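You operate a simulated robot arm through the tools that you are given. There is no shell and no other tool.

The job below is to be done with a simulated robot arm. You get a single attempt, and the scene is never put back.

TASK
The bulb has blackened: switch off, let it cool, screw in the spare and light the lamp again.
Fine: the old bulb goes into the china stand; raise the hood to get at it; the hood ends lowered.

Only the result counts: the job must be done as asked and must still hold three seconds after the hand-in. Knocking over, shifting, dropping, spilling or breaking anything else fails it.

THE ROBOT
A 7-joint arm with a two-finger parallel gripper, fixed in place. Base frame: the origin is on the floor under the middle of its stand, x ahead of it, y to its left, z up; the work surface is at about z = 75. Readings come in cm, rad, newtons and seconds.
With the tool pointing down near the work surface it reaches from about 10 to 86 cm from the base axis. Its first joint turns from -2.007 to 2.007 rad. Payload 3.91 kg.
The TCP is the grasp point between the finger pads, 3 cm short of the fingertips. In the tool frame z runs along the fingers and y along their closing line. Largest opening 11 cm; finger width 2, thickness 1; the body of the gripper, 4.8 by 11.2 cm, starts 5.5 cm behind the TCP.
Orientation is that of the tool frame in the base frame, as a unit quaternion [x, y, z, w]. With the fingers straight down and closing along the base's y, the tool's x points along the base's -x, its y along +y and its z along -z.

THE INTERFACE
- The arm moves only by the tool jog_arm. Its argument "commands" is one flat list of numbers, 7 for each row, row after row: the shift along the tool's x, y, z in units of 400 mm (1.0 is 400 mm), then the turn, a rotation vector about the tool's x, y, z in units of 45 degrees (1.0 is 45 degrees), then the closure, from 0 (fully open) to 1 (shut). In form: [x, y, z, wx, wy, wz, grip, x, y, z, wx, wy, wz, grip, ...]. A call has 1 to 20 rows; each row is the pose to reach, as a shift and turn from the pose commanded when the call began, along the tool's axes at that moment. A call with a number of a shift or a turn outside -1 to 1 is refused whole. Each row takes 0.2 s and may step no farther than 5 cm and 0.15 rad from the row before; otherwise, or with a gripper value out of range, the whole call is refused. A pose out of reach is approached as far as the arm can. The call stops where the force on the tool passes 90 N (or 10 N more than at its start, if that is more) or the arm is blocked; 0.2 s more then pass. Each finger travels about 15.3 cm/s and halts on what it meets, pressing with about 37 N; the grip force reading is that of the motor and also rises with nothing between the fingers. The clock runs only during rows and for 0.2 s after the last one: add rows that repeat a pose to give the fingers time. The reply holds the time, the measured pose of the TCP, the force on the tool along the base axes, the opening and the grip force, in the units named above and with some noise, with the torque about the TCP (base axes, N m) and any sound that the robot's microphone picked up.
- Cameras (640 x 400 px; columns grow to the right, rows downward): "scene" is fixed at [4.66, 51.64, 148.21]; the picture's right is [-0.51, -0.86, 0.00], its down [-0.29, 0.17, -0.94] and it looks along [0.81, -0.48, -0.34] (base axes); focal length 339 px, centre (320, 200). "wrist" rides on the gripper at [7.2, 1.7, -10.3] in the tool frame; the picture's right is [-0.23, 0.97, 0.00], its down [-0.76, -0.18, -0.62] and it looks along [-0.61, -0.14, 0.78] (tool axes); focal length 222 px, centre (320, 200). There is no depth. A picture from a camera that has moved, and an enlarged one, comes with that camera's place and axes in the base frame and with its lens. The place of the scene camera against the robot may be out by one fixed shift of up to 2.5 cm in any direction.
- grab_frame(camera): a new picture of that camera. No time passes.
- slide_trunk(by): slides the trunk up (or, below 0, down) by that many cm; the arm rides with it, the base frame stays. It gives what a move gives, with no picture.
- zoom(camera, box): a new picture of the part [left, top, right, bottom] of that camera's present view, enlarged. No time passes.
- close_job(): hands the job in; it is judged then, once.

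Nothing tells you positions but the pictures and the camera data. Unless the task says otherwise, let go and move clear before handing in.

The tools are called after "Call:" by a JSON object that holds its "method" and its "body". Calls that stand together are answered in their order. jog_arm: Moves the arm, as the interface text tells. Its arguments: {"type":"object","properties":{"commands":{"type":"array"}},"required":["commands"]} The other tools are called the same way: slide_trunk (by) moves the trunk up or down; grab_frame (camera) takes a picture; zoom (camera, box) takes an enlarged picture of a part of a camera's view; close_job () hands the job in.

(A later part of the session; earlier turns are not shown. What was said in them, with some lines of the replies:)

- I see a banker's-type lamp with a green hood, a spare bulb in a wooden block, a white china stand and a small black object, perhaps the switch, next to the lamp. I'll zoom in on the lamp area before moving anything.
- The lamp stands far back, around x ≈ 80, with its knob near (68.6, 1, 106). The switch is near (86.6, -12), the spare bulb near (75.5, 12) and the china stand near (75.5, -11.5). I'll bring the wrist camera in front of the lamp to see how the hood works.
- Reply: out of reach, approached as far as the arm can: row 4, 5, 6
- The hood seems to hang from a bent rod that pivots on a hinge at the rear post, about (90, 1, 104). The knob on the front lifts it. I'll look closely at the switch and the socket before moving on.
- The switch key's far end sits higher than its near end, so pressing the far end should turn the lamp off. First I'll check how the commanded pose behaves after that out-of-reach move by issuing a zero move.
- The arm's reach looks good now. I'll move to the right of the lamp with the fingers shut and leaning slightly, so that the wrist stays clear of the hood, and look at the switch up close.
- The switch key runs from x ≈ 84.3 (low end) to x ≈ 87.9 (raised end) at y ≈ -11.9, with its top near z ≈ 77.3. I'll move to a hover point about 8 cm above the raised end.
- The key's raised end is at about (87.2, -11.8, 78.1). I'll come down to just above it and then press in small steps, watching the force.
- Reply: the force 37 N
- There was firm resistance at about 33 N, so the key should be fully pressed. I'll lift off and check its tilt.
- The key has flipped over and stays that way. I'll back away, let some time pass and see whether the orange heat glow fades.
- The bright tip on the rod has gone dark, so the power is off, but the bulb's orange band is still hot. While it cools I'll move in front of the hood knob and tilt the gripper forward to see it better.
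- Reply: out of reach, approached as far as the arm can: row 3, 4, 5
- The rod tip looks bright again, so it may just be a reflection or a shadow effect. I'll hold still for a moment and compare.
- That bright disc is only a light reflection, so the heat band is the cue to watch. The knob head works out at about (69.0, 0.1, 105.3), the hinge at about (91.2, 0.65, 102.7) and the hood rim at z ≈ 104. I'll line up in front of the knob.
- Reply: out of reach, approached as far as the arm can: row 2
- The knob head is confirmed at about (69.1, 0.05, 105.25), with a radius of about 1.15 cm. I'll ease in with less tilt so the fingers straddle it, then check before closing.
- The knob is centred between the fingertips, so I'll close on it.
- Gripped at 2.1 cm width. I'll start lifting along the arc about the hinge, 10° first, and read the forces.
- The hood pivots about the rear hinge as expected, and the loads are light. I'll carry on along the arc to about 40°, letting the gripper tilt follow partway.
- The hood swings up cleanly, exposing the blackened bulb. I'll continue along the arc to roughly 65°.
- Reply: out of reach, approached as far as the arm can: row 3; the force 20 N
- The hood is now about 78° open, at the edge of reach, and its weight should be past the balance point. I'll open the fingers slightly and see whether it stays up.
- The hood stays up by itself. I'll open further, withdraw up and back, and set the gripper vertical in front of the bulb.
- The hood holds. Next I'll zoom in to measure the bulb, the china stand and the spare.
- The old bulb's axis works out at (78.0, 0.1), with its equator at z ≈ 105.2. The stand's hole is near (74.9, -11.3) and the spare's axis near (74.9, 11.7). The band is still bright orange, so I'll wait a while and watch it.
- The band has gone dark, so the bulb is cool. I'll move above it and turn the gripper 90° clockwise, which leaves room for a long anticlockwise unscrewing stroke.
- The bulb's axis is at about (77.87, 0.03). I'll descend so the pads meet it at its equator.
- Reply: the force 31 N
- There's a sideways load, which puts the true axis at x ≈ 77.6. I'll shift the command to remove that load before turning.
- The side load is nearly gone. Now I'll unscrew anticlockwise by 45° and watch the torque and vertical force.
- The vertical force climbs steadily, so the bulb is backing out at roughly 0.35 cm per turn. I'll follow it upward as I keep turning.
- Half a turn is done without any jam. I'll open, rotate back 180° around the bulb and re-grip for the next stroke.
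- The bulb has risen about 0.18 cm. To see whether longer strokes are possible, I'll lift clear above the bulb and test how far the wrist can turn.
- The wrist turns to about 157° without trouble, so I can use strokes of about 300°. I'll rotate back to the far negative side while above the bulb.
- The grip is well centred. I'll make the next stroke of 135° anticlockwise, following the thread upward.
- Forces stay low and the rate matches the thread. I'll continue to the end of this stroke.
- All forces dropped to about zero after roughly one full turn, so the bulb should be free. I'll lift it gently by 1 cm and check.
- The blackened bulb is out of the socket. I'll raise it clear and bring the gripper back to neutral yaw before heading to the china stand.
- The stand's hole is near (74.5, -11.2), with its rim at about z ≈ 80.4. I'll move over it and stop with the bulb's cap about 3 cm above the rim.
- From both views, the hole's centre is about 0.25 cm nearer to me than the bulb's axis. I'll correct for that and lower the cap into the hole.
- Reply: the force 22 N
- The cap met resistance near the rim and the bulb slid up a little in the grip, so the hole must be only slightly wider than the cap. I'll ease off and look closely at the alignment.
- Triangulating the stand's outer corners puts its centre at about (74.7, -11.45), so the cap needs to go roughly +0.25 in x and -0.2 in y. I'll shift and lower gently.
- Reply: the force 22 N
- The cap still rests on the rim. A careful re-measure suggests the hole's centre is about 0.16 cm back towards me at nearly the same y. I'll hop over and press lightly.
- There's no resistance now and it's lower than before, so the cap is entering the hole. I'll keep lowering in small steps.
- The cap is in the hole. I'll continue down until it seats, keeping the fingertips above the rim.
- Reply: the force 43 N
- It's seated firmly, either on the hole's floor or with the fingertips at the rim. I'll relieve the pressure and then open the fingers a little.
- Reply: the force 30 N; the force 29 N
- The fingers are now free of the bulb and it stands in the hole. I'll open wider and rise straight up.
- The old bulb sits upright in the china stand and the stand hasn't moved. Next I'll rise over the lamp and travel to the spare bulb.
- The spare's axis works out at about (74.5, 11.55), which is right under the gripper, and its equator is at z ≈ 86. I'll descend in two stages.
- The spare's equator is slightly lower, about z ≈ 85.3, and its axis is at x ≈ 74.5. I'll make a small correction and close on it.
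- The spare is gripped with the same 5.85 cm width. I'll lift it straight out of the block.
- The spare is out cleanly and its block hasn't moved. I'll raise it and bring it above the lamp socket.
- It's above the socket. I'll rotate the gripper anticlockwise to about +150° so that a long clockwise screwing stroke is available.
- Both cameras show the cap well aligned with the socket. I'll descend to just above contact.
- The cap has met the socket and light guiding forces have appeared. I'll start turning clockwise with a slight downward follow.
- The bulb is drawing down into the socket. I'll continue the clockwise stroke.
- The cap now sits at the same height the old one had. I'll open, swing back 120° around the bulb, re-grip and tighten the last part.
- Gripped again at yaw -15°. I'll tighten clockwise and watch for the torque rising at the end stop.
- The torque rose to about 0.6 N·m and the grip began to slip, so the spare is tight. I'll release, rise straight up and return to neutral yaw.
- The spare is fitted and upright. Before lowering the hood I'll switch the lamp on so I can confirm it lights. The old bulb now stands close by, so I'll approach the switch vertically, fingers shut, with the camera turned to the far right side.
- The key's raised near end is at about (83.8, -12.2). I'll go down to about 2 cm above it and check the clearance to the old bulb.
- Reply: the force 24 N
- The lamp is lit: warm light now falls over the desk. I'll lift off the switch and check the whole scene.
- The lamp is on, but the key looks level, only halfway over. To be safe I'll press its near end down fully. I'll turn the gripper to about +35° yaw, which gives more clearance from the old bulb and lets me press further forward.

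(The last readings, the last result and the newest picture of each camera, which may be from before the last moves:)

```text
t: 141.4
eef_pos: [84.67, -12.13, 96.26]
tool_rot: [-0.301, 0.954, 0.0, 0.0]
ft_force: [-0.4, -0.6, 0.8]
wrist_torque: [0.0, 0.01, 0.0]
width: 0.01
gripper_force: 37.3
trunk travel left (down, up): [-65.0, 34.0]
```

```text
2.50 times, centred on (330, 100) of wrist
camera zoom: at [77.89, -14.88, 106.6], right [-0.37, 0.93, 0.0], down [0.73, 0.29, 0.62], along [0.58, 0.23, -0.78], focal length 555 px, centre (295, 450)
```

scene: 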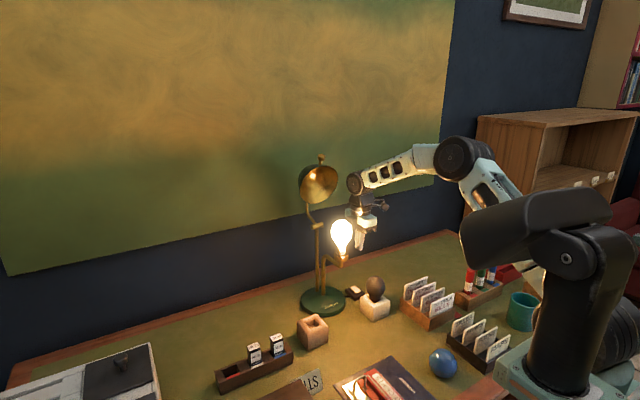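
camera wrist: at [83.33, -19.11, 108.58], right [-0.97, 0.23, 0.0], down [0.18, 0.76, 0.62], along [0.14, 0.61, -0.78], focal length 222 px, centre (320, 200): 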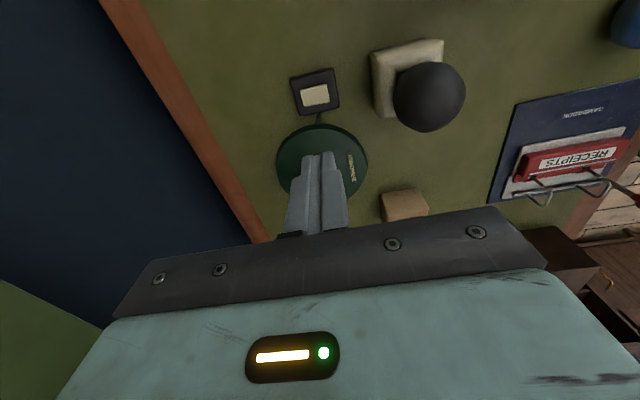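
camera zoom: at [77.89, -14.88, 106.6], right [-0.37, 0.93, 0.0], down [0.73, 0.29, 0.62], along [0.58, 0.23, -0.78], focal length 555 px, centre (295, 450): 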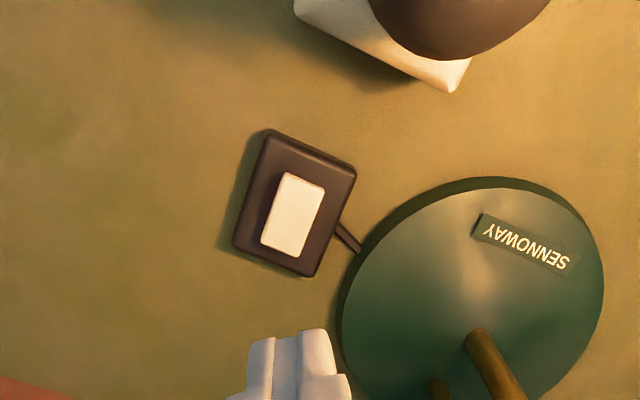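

Call:
{"method": "jog_arm", "body": {"commands": [0.0287, 0.0222, 0.06, 0, 0, 0, 1, 0.0287, 0.0222, 0.16, 0, 0, 0, 1, 0.0287, 0.0222, 0.26, 0, 0, 0, 1, 0.0287, 0.0222, 0.34, 0, 0, 0, 1]}}

Call:
{"method": "zoom", "body": {"camera": "scene", "box": [330, 250, 400, 320]}}

Call:
{"method": "zoom", "body": {"camera": "wrist", "box": [240, 20, 420, 180]}}

```text
t: 142.4
eef_pos: [83.19, -12.04, 82.76]
tool_rot: [-0.301, 0.953, -0.001, 0.001]
ft_force: [-1.2, -0.6, 0.2]
wrist_torque: [-0.04, -0.02, 0.03]
width: 0.01
gripper_force: 36.5
trunk travel left (down, up): [-65.0, 34.0]
```

```text
5.71 times, centred on (365, 285) of scene
camera zoom: at [4.66, 51.64, 148.21], right [-0.51, -0.86, 0.0], down [-0.29, 0.17, -0.94], along [0.81, -0.48, -0.34], focal length 1939 px, centre (63, -286)
```

zoom: 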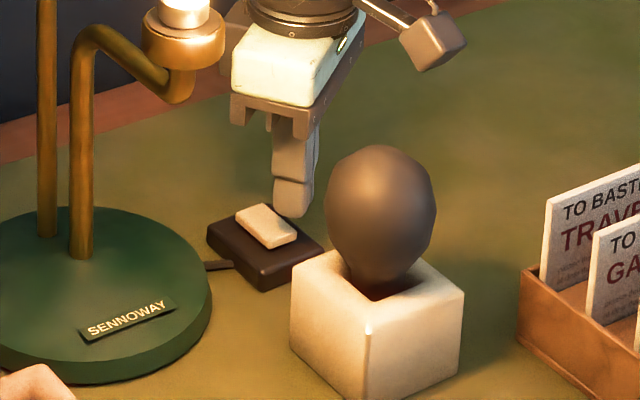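

```text
2.50 times, centred on (330, 100) of wrist
camera zoom: at [76.46, -14.92, 92.98], right [-0.37, 0.93, 0.0], down [0.72, 0.29, 0.62], along [0.58, 0.23, -0.78], focal length 555 px, centre (295, 450)
```

zoom: 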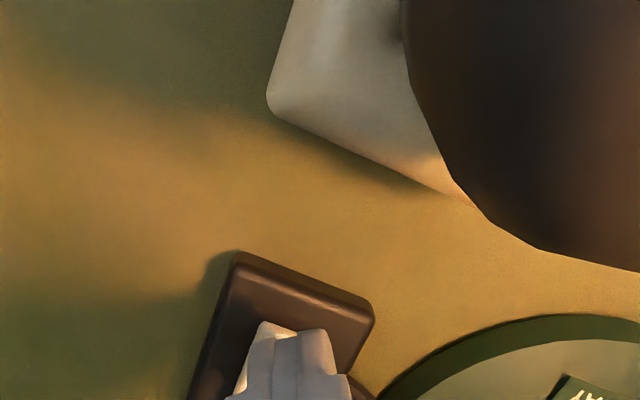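

Call:
{"method": "jog_arm", "body": {"commands": [0, 0, 0.025, 0, 0, 0, 1, 0, 0, 0.045, 0, 0, 0, 1]}}

Call:
{"method": "jog_arm", "body": {"commands": [0, 0, 0.004, 0, 0, 0, 1, 0, 0, 0.008, 0, 0, 0, 1]}}

```text
t: 143.0
eef_pos: [83.14, -12.05, 80.9]
tool_rot: [-0.302, 0.953, -0.001, 0.001]
ft_force: [0.6, 0.4, -0.3]
wrist_torque: [-0.01, -0.01, 0.0]
width: 0.01
gripper_force: 37.0
trunk travel left (down, up): [-65.0, 34.0]
```

```text
t: 143.6
eef_pos: [83.22, -12.06, 80.62]
tool_rot: [-0.3, 0.954, 0.001, 0.001]
ft_force: [0.2, -0.2, -0.5]
wrist_torque: [0.03, 0.02, -0.01]
width: 0.01
gripper_force: 36.9
trunk travel left (down, up): [-65.0, 34.0]
```

Call:
{"method": "jog_arm", "body": {"commands": [0, 0, 0.004, 0, 0, 0, 1, 0, 0, 0.008, 0, 0, 0, 1]}}

Call:
{"method": "zoom", "body": {"camera": "scene", "box": [340, 275, 370, 305]}}

```text
t: 144.2
eef_pos: [83.22, -12.1, 80.43]
tool_rot: [-0.301, 0.954, 0.0, 0.001]
ft_force: [-4.1, 0.4, 10.9]
wrist_torque: [-0.03, 0.01, 0.01]
width: 0.0
gripper_force: 36.6
trunk travel left (down, up): [-65.0, 34.0]
```

```text
13.33 times, centred on (355, 290) of scene
camera zoom: at [4.66, 51.64, 148.21], right [-0.51, -0.86, 0.0], down [-0.29, 0.17, -0.94], along [0.81, -0.48, -0.34], focal length 4525 px, centre (-147, -1000)
```

zoom: 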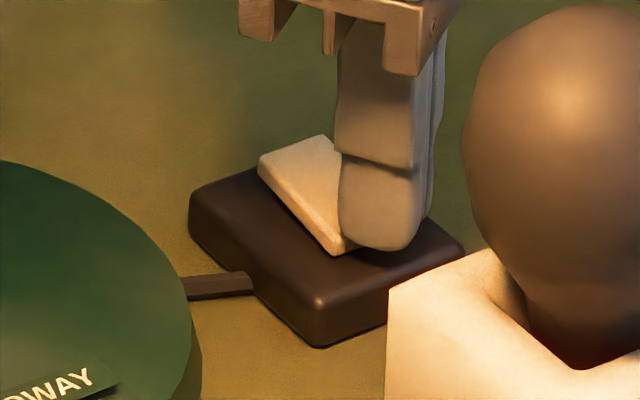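

Call:
{"method": "jog_arm", "body": {"commands": [0, 0, 0.004, 0, 0, 0, 1]}}

Call:
{"method": "jog_arm", "body": {"commands": [0, 0, -0.03, 0, 0, 0, 1, 0, 0, -0.1, 0, 0, 0, 1, 0, 0, -0.2, 0, 0, 0, 1, 0, 0, -0.3, 0, 0, 0, 1, 0, 0, -0.4, 0, 0, 0, 1]}}

Call:
{"method": "zoom", "body": {"camera": "scene", "box": [340, 280, 370, 305]}}

Call:
{"method": "grab_frame", "body": {"camera": "scene"}}

```text
t: 144.6
eef_pos: [83.27, -12.1, 80.42]
tool_rot: [-0.301, 0.954, 0.0, 0.003]
ft_force: [-7.6, 1.3, 25.1]
wrist_torque: [-0.06, -0.1, -0.03]
width: 0.02
gripper_force: 37.2
trunk travel left (down, up): [-65.0, 34.0]
```

```text
t: 145.8
eef_pos: [83.11, -12.03, 95.98]
tool_rot: [-0.302, 0.953, -0.001, 0.001]
ft_force: [0.0, -0.3, -0.9]
wrist_torque: [0.01, 0.02, -0.01]
width: 0.0
gripper_force: 37.2
trunk travel left (down, up): [-65.0, 34.0]
```

```text
16.00 times, centred on (355, 292) of scene
camera zoom: at [4.66, 51.64, 148.21], right [-0.51, -0.86, 0.0], down [-0.29, 0.17, -0.94], along [0.81, -0.48, -0.34], focal length 5430 px, centre (-240, -1280)
```

zoom: 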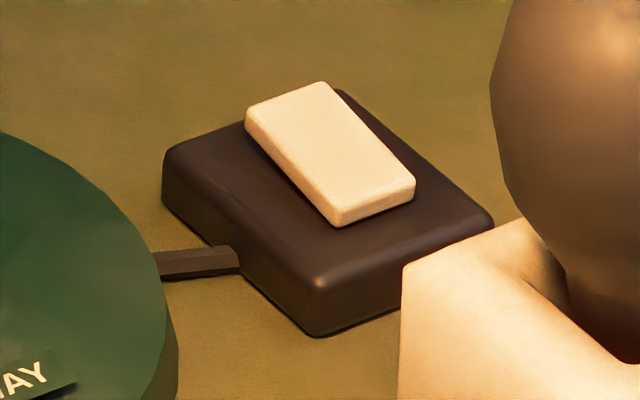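

```text
taken
```

scene: 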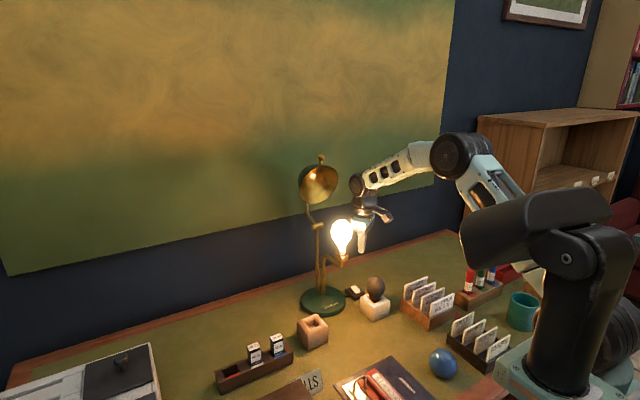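

The key is fully over in its original ON position and the lamp shines. Now for the hood: I'll back away to the right of the lamp, rise high and return to neutral yaw.

Call:
{"method": "jog_arm", "body": {"commands": [0.092, 0.0645, -0.05, 0, 0, 0, 1, 0.184, 0.129, -0.1, 0, 0, 0, 1, 0.184, 0.129, -0.2, 0, 0, 0.111, 1, 0.184, 0.129, -0.3, 0, 0, 0.222, 1, 0.184, 0.129, -0.4, 0, 0, 0.333, 1, 0.184, 0.129, -0.5, 0, 0, 0.444, 1, 0.184, 0.129, -0.6, 0, 0, 0.556, 1, 0.184, 0.129, -0.7, 0, 0, 0.667, 1, 0.184, 0.129, -0.8, 0, 0, 0.778, 1]}}

Call:
{"method": "jog_arm", "body": {"commands": [0, 0.1, -0.01, 0, -0.14, 0, 0.9, 0, 0.2, -0.02, 0, -0.28, 0, 0.7, 0, 0.3, -0.035, 0, -0.422, 0, 0.55, 0, 0.3, -0.035, 0, -0.422, 0, 0.55]}}

Call:
{"method": "grab_frame", "body": {"camera": "wrist"}}

Call:
{"method": "zoom", "body": {"camera": "scene", "box": [290, 120, 410, 270]}}

```text
t: 147.8
eef_pos: [74.18, -12.11, 128.08]
tool_rot: [0.001, 1.0, 0.001, 0.001]
ft_force: [0.7, 0.3, 0.6]
wrist_torque: [0.03, 0.01, 0.0]
width: 0.0
gripper_force: 36.9
trunk travel left (down, up): [-65.0, 34.0]
```

```text
t: 148.8
eef_pos: [74.16, -0.1, 129.5]
tool_rot: [-0.001, 0.986, 0.001, 0.166]
ft_force: [-0.4, -0.9, 0.4]
wrist_torque: [-0.01, -0.04, 0.03]
width: 4.96
gripper_force: 0.1
trunk travel left (down, up): [-65.0, 34.0]
```

```text
taken
camera wrist: at [64.07, 1.61, 136.89], right [0.21, 0.97, 0.07], down [0.52, -0.18, 0.84], along [0.83, -0.14, -0.54], focal length 222 px, centre (320, 200)
```

wrist: 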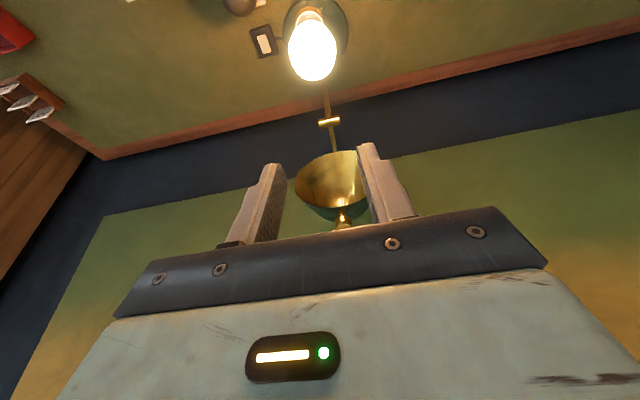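

```text
2.67 times, centred on (350, 195) of scene
camera zoom: at [4.66, 51.64, 148.21], right [-0.51, -0.86, 0.0], down [-0.29, 0.17, -0.94], along [0.81, -0.48, -0.34], focal length 905 px, centre (240, 213)
```

zoom: 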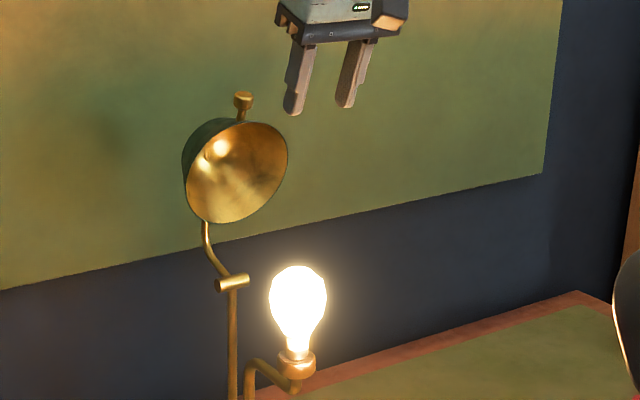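

Call:
{"method": "jog_arm", "body": {"commands": [-0.0907, 0.002, 0.0314, 0, 0, 0, 0.55, -0.185, 0.004, 0.064, 0, 0, 0, 0.55, -0.2597, 0.004, 0.1163, 0, 0, 0, 0.55, -0.3003, 0.004, 0.1595, 0, 0, 0, 0.55]}}

Call:
{"method": "grab_frame", "body": {"camera": "wrist"}}

Call:
{"method": "zoom", "body": {"camera": "scene", "box": [290, 120, 370, 210]}}

```text
t: 149.8
eef_pos: [87.51, 0.08, 127.44]
tool_rot: [-0.001, 0.986, 0.001, 0.165]
ft_force: [-1.0, -0.5, 0.1]
wrist_torque: [0.04, -0.02, 0.0]
width: 4.95
gripper_force: 0.1
trunk travel left (down, up): [-65.0, 34.0]
```

```text
taken
camera wrist: at [77.44, 1.7, 134.77], right [0.21, 0.97, 0.08], down [0.52, -0.18, 0.84], along [0.83, -0.14, -0.54], focal length 222 px, centre (320, 200)
```

wrist: 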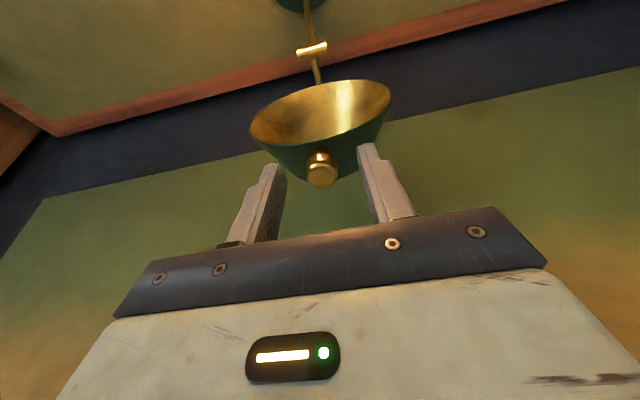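

```text
4.44 times, centred on (330, 165) of scene
camera zoom: at [4.66, 51.64, 148.21], right [-0.51, -0.86, 0.0], down [-0.29, 0.17, -0.94], along [0.81, -0.48, -0.34], focal length 1508 px, centre (276, 356)
```

zoom: 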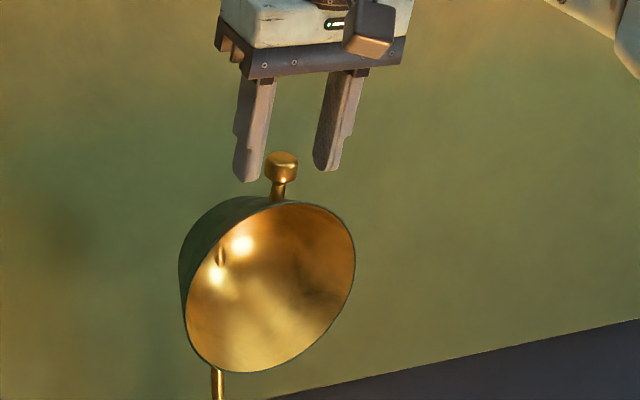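

The knob is just beyond the fingertips. I'll move in over it and close gently.

Call:
{"method": "jog_arm", "body": {"commands": [-0.009, 0, 0.0163, 0, 0, 0, 0.6, -0.0178, 0, 0.0326, 0, 0, 0, 0.65, -0.0178, 0, 0.0326, 0, 0, 0, 0.7]}}

Call:
{"method": "zoom", "body": {"camera": "scene", "box": [290, 120, 370, 210]}}

Call:
{"method": "zoom", "body": {"camera": "wrist", "box": [240, 80, 400, 220]}}

```text
t: 150.6
eef_pos: [88.66, 0.08, 126.29]
tool_rot: [-0.001, 0.986, 0.0, 0.166]
ft_force: [-0.2, 0.1, 0.2]
wrist_torque: [-0.04, -0.01, -0.02]
width: 3.3
gripper_force: 0.1
trunk travel left (down, up): [-65.0, 34.0]
```

```text
4.44 times, centred on (330, 165) of scene
camera zoom: at [4.66, 51.64, 148.21], right [-0.51, -0.86, 0.0], down [-0.29, 0.17, -0.94], along [0.81, -0.48, -0.34], focal length 1508 px, centre (276, 356)
```

zoom: 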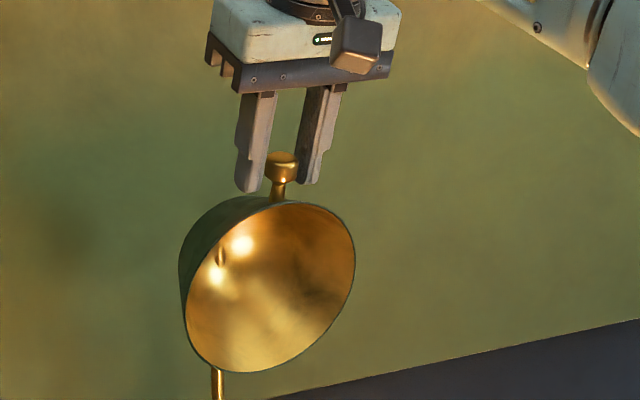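

```text
2.86 times, centred on (320, 150) of wrist
camera zoom: at [78.59, 1.79, 133.74], right [0.21, 0.97, 0.07], down [0.52, -0.18, 0.84], along [0.83, -0.14, -0.54], focal length 635 px, centre (320, 343)
```

zoom: 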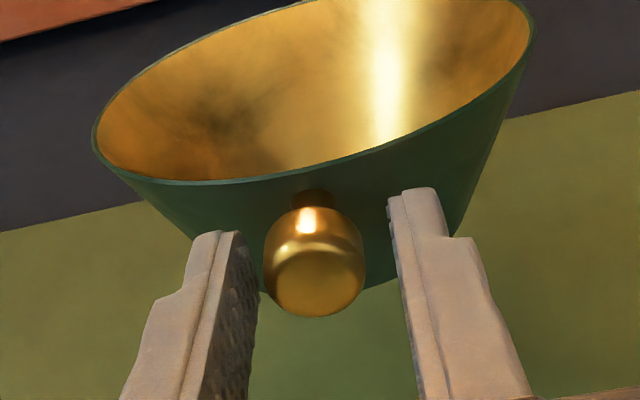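

Call:
{"method": "jog_arm", "body": {"commands": [0, 0, 0, 0, 0, 0, 0.8, 0, 0, 0, 0, 0, 0, 0.9, 0, 0, 0, 0, 0, 0, 1, 0, 0, 0, 0, 0, 0, 1]}}

```text
t: 151.6
eef_pos: [88.74, 0.1, 126.37]
tool_rot: [0.0, 0.986, 0.0, 0.166]
ft_force: [0.2, -5.4, 0.3]
wrist_torque: [-0.1, -0.06, -0.01]
width: 2.12
gripper_force: 45.4
trunk travel left (down, up): [-65.0, 34.0]
```

The knob is gripped. I'll bring the hood down along the same arc, first by about 15° to check the forces.

Call:
{"method": "jog_arm", "body": {"commands": [0.051, 0, -0.0102, 0, -0.0422, 0, 1, 0.1004, 0, -0.0156, 0, -0.0867, 0, 1, 0.1501, 0, -0.0168, 0, -0.1311, 0, 1]}}

Call:
{"method": "zoom", "body": {"camera": "scene", "box": [290, 120, 410, 270]}}

```text
t: 152.4
eef_pos: [82.76, -0.0, 125.14]
tool_rot: [0.0, 0.976, 0.0, 0.217]
ft_force: [3.4, -6.8, 0.3]
wrist_torque: [-0.17, -0.95, -0.04]
width: 2.12
gripper_force: 45.4
trunk travel left (down, up): [-65.0, 34.0]
```

```text
2.67 times, centred on (350, 195) of scene
camera zoom: at [4.66, 51.64, 148.21], right [-0.51, -0.86, 0.0], down [-0.29, 0.17, -0.94], along [0.81, -0.48, -0.34], focal length 905 px, centre (240, 213)
```

zoom: 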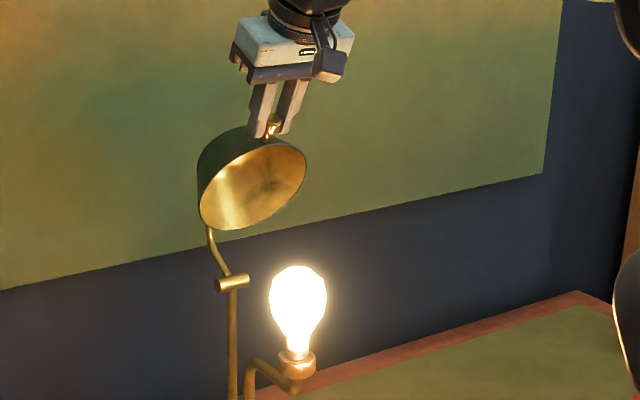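

Call:
{"method": "jog_arm", "body": {"commands": [0.0497, 0, -0.002, 0, -0.0444, 0, 1, 0.0994, 0, 0.0001, 0, -0.0889, 0, 1, 0.1487, 0, 0.0065, 0, -0.1333, 0, 1, 0.1973, 0, 0.0171, 0, -0.1778, 0, 1, 0.2452, 0, 0.0319, 0, -0.2333, 0, 1, 0.2916, 0, 0.0508, 0, -0.2889, 0, 1]}}

Call:
{"method": "zoom", "body": {"camera": "scene", "box": [290, 130, 410, 270]}}

```text
t: 153.8
eef_pos: [72.93, -0.06, 118.3]
tool_rot: [0.0, 0.946, 0.0, 0.325]
ft_force: [1.8, -7.2, 3.6]
wrist_torque: [-0.22, -0.94, 0.02]
width: 2.11
gripper_force: 45.5
trunk travel left (down, up): [-65.0, 34.0]
```

```text
2.86 times, centred on (350, 200) of scene
camera zoom: at [4.66, 51.64, 148.21], right [-0.51, -0.86, 0.0], down [-0.29, 0.17, -0.94], along [0.81, -0.48, -0.34], focal length 970 px, centre (234, 200)
```

zoom: 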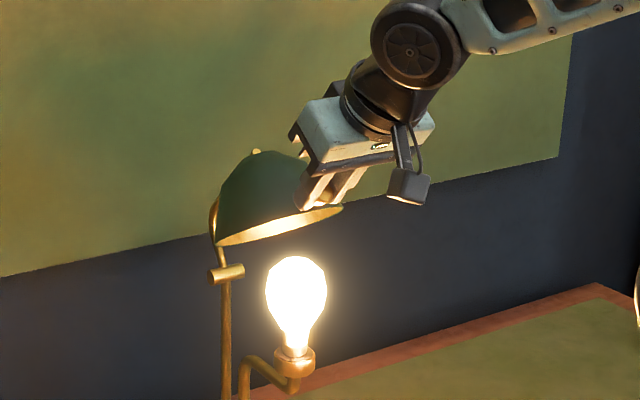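

Call:
{"method": "jog_arm", "body": {"commands": [0.0486, 0, 0.012, 0, -0.0556, 0, 1, 0.0961, 0, 0.0282, 0, -0.1111, 0, 1, 0.1419, 0, 0.0483, 0, -0.1667, 0, 1, 0.1858, 0, 0.0723, 0, -0.2222, 0, 1, 0.2271, 0, 0.0998, 0, -0.2667, 0, 1]}}

Call:
{"method": "zoom", "body": {"camera": "scene", "box": [300, 180, 400, 270]}}

```text
t: 155.0
eef_pos: [68.19, 0.04, 109.53]
tool_rot: [-0.002, 0.907, 0.0, 0.421]
ft_force: [-7.2, -5.7, 4.5]
wrist_torque: [-0.22, -0.7, -0.09]
width: 2.11
gripper_force: 45.1
trunk travel left (down, up): [-65.0, 34.0]
```

```text
4.44 times, centred on (350, 225) of scene
camera zoom: at [4.66, 51.64, 148.21], right [-0.51, -0.86, 0.0], down [-0.29, 0.17, -0.94], along [0.81, -0.48, -0.34], focal length 1508 px, centre (187, 89)
```

zoom: 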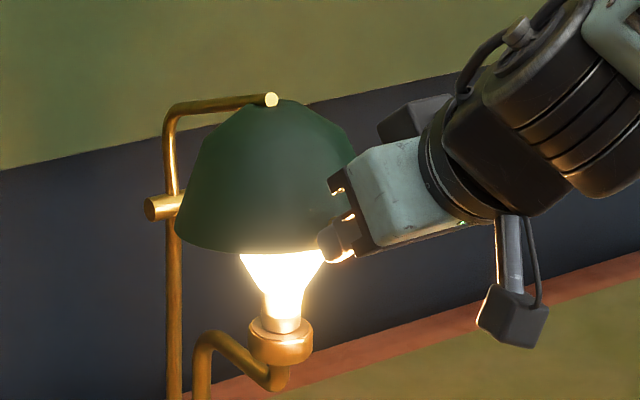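

Call:
{"method": "jog_arm", "body": {"commands": [0.0232, 0, 0.0113, 0, 0, 0, 1, 0.0459, 0, 0.0231, 0, 0, 0, 1, 0.0636, 0, 0.0331, 0, 0, 0, 1]}}

Call:
{"method": "zoom", "body": {"camera": "scene", "box": [310, 200, 370, 260]}}

```text
t: 155.8
eef_pos: [67.67, -0.05, 106.95]
tool_rot: [0.0, 0.906, 0.001, 0.422]
ft_force: [-3.9, -5.8, 5.3]
wrist_torque: [-0.07, -1.3, -0.05]
width: 2.1
gripper_force: 44.9
trunk travel left (down, up): [-65.0, 34.0]
```

```text
6.67 times, centred on (340, 230) of scene
camera zoom: at [4.66, 51.64, 148.21], right [-0.51, -0.86, 0.0], down [-0.29, 0.17, -0.94], along [0.81, -0.48, -0.34], focal length 2262 px, centre (187, 0)
```

zoom: 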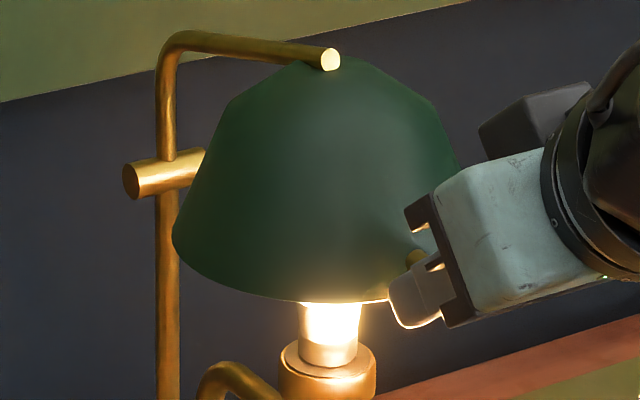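

The hood is nearly down. I'll ease it the last few millimetres to its stop.

Call:
{"method": "jog_arm", "body": {"commands": [0.0066, 0, 0.0039, 0, 0, 0, 1, 0.0131, 0, 0.0077, 0, 0, 0, 1]}}

Call:
{"method": "zoom", "body": {"camera": "scene", "box": [310, 200, 370, 260]}}

```text
t: 156.4
eef_pos: [67.64, 0.02, 106.26]
tool_rot: [0.0, 0.906, 0.0, 0.423]
ft_force: [-2.1, -6.8, 5.9]
wrist_torque: [-0.04, -1.43, -0.1]
width: 2.13
gripper_force: 44.7
trunk travel left (down, up): [-65.0, 34.0]
```

```text
6.67 times, centred on (340, 230) of scene
camera zoom: at [4.66, 51.64, 148.21], right [-0.51, -0.86, 0.0], down [-0.29, 0.17, -0.94], along [0.81, -0.48, -0.34], focal length 2262 px, centre (187, 0)
```

zoom: 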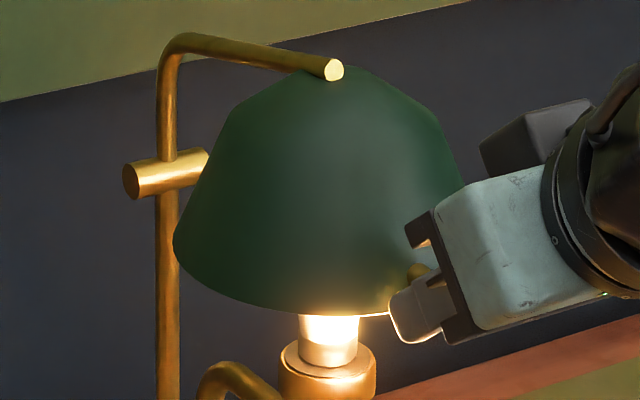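

Call:
{"method": "jog_arm", "body": {"commands": [0.0033, 0, 0.002, 0, 0, 0, 1, 0.0055, 0, 0.0035, 0, 0, 0, 1]}}

Call:
{"method": "zoom", "body": {"camera": "scene", "box": [310, 200, 370, 260]}}

```text
t: 157.0
eef_pos: [67.6, -0.03, 106.1]
tool_rot: [-0.001, 0.905, 0.002, 0.424]
ft_force: [-1.6, -8.7, 23.3]
wrist_torque: [-0.06, 0.49, -0.14]
width: 2.11
gripper_force: 44.8
trunk travel left (down, up): [-65.0, 34.0]
```

```text
6.67 times, centred on (340, 230) of scene
camera zoom: at [4.66, 51.64, 148.21], right [-0.51, -0.86, 0.0], down [-0.29, 0.17, -0.94], along [0.81, -0.48, -0.34], focal length 2262 px, centre (187, 0)
```

zoom: 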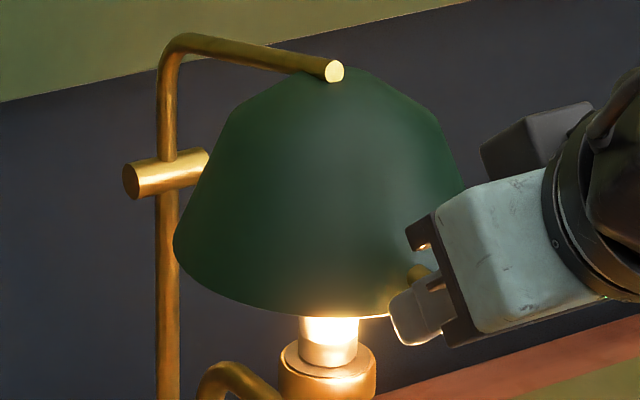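

The upward force jumped at the stop, so the hood is fully lowered. I'll relax, open and back straight off.

Call:
{"method": "jog_arm", "body": {"commands": [-0.0023, 0, -0.0019, 0, 0, 0, 1, -0.0023, 0, -0.0019, 0, 0, 0, 0.8, -0.0023, 0, -0.0019, 0, 0, 0, 0.6, -0.0023, 0, -0.0019, 0, 0, 0, 0.5]}}

Call:
{"method": "jog_arm", "body": {"commands": [0, 0, -0.05, 0, 0, 0, 0.5, 0, 0, -0.12, 0, 0, 0, 0.5, 0, 0, -0.2, 0, 0, 0, 0.5]}}

Call:
{"method": "grab_frame", "body": {"camera": "scene"}}

Call:
{"method": "grab_frame", "body": {"camera": "wrist"}}

```text
t: 158.0
eef_pos: [67.62, 0.15, 106.03]
tool_rot: [0.0, 0.907, 0.0, 0.422]
ft_force: [0.1, 1.0, 0.4]
wrist_torque: [-0.01, 0.03, 0.0]
width: 5.51
gripper_force: 0.1
trunk travel left (down, up): [-65.0, 34.0]
```

```text
t: 158.8
eef_pos: [61.35, 0.08, 111.11]
tool_rot: [-0.001, 0.907, 0.0, 0.422]
ft_force: [0.1, 0.0, -0.2]
wrist_torque: [0.0, -0.01, 0.0]
width: 5.53
gripper_force: 0.0
trunk travel left (down, up): [-65.0, 34.0]
```

```text
taken
```

scene: 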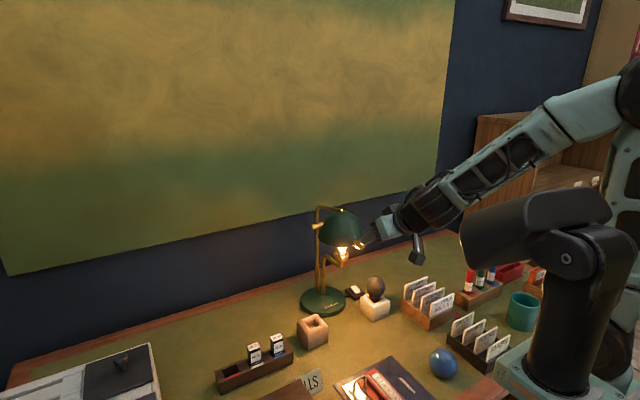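

```text
taken
camera wrist: at [49.08, 1.72, 112.3], right [0.14, 0.97, 0.17], down [0.01, -0.18, 0.98], along [0.99, -0.14, -0.04], focal length 222 px, centre (320, 200)
```

wrist: 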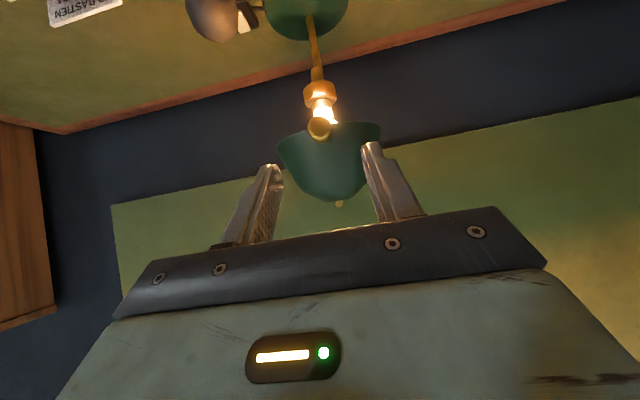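

The hood is down and the lamp is lit. I'll lift the arm clear and inspect everything closely before handing in.

Call:
{"method": "jog_arm", "body": {"commands": [-0.06, 0, -0.05, 0, 0.11, 0, 0.5, -0.12, 0, -0.1, 0, 0.22, 0, 0.5, -0.18, 0, -0.15, 0, 0.33, 0, 0.5, -0.24, 0, -0.2, 0, 0.44, 0, 0.5, -0.287, 0, -0.241, 0, 0.5556, 0, 0.5]}}

Call:
{"method": "zoom", "body": {"camera": "scene", "box": [270, 190, 430, 340]}}

Call:
{"method": "zoom", "body": {"camera": "scene", "box": [310, 200, 370, 260]}}

Call:
{"method": "grab_frame", "body": {"camera": "scene"}}

```text
t: 160.0
eef_pos: [61.55, 0.12, 126.22]
tool_rot: [-0.001, 0.977, 0.0, 0.215]
ft_force: [1.4, 0.4, 0.4]
wrist_torque: [0.0, 0.01, -0.01]
width: 5.51
gripper_force: 0.1
trunk travel left (down, up): [-65.0, 34.0]
```

```text
2.67 times, centred on (350, 265) of scene
camera zoom: at [4.66, 51.64, 148.21], right [-0.51, -0.86, 0.0], down [-0.29, 0.17, -0.94], along [0.81, -0.48, -0.34], focal length 905 px, centre (240, 27)
```

zoom: 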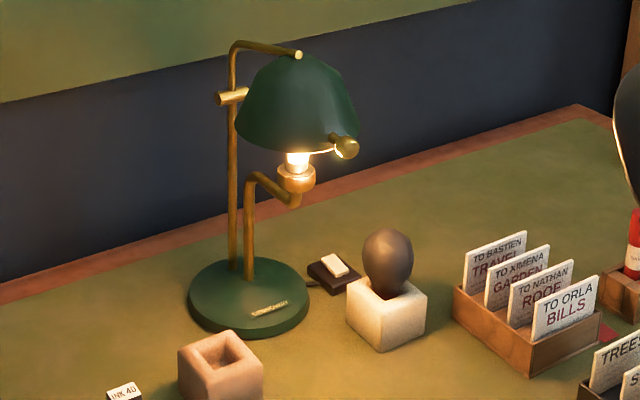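

```text
6.67 times, centred on (340, 230) of scene
camera zoom: at [4.66, 51.64, 148.21], right [-0.51, -0.86, 0.0], down [-0.29, 0.17, -0.94], along [0.81, -0.48, -0.34], focal length 2262 px, centre (187, 0)
```

zoom: 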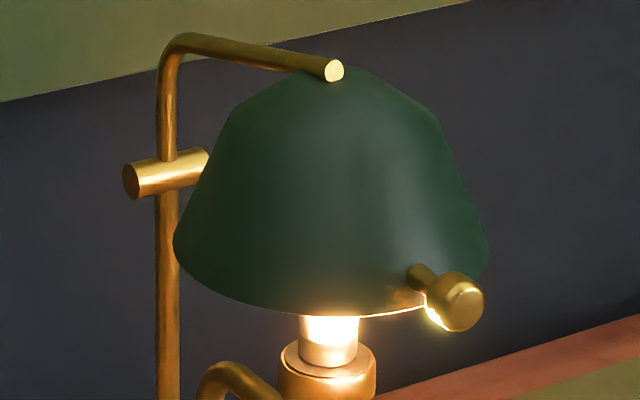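

```text
taken
```

scene: 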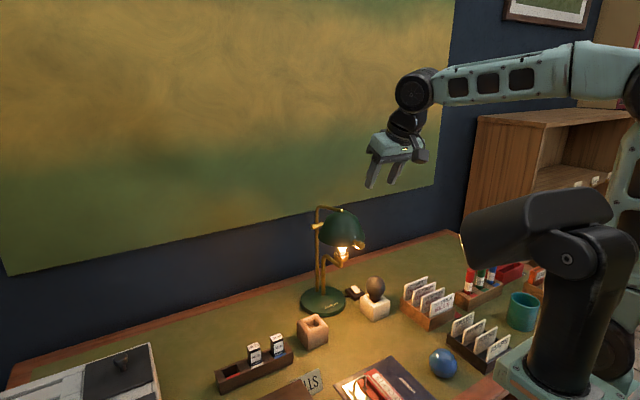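

The hood is back in its original lowered position and the new bulb is lit. The blackened bulb stands upright in the china stand, nothing else has moved, and the arm is clear, so I'm handing in.

Call:
{"method": "close_job", "body": {}}

```text
The job is handed in.
```

The lamp has its spare bulb screwed in tight and is lit again, with the hood lowered to its stop. I've handed the job in, but no verdict has come back yet.

- **Old bulb:** I switched the lamp off and waited until the bulb's orange heat glow went out. It is now standing upright in the china stand.
- **China stand:** The old bulb's cap caught on the rim at first. I eased it in after two small corrections, and the stand did not move.
- **Switch:** My first press lit the lamp but left the key only halfway over. I pressed it again until it was fully in the on position.
- **Everything else:** In the final pictures nothing else on the desk looks shifted, and the gripper is open and clear of the lamp.
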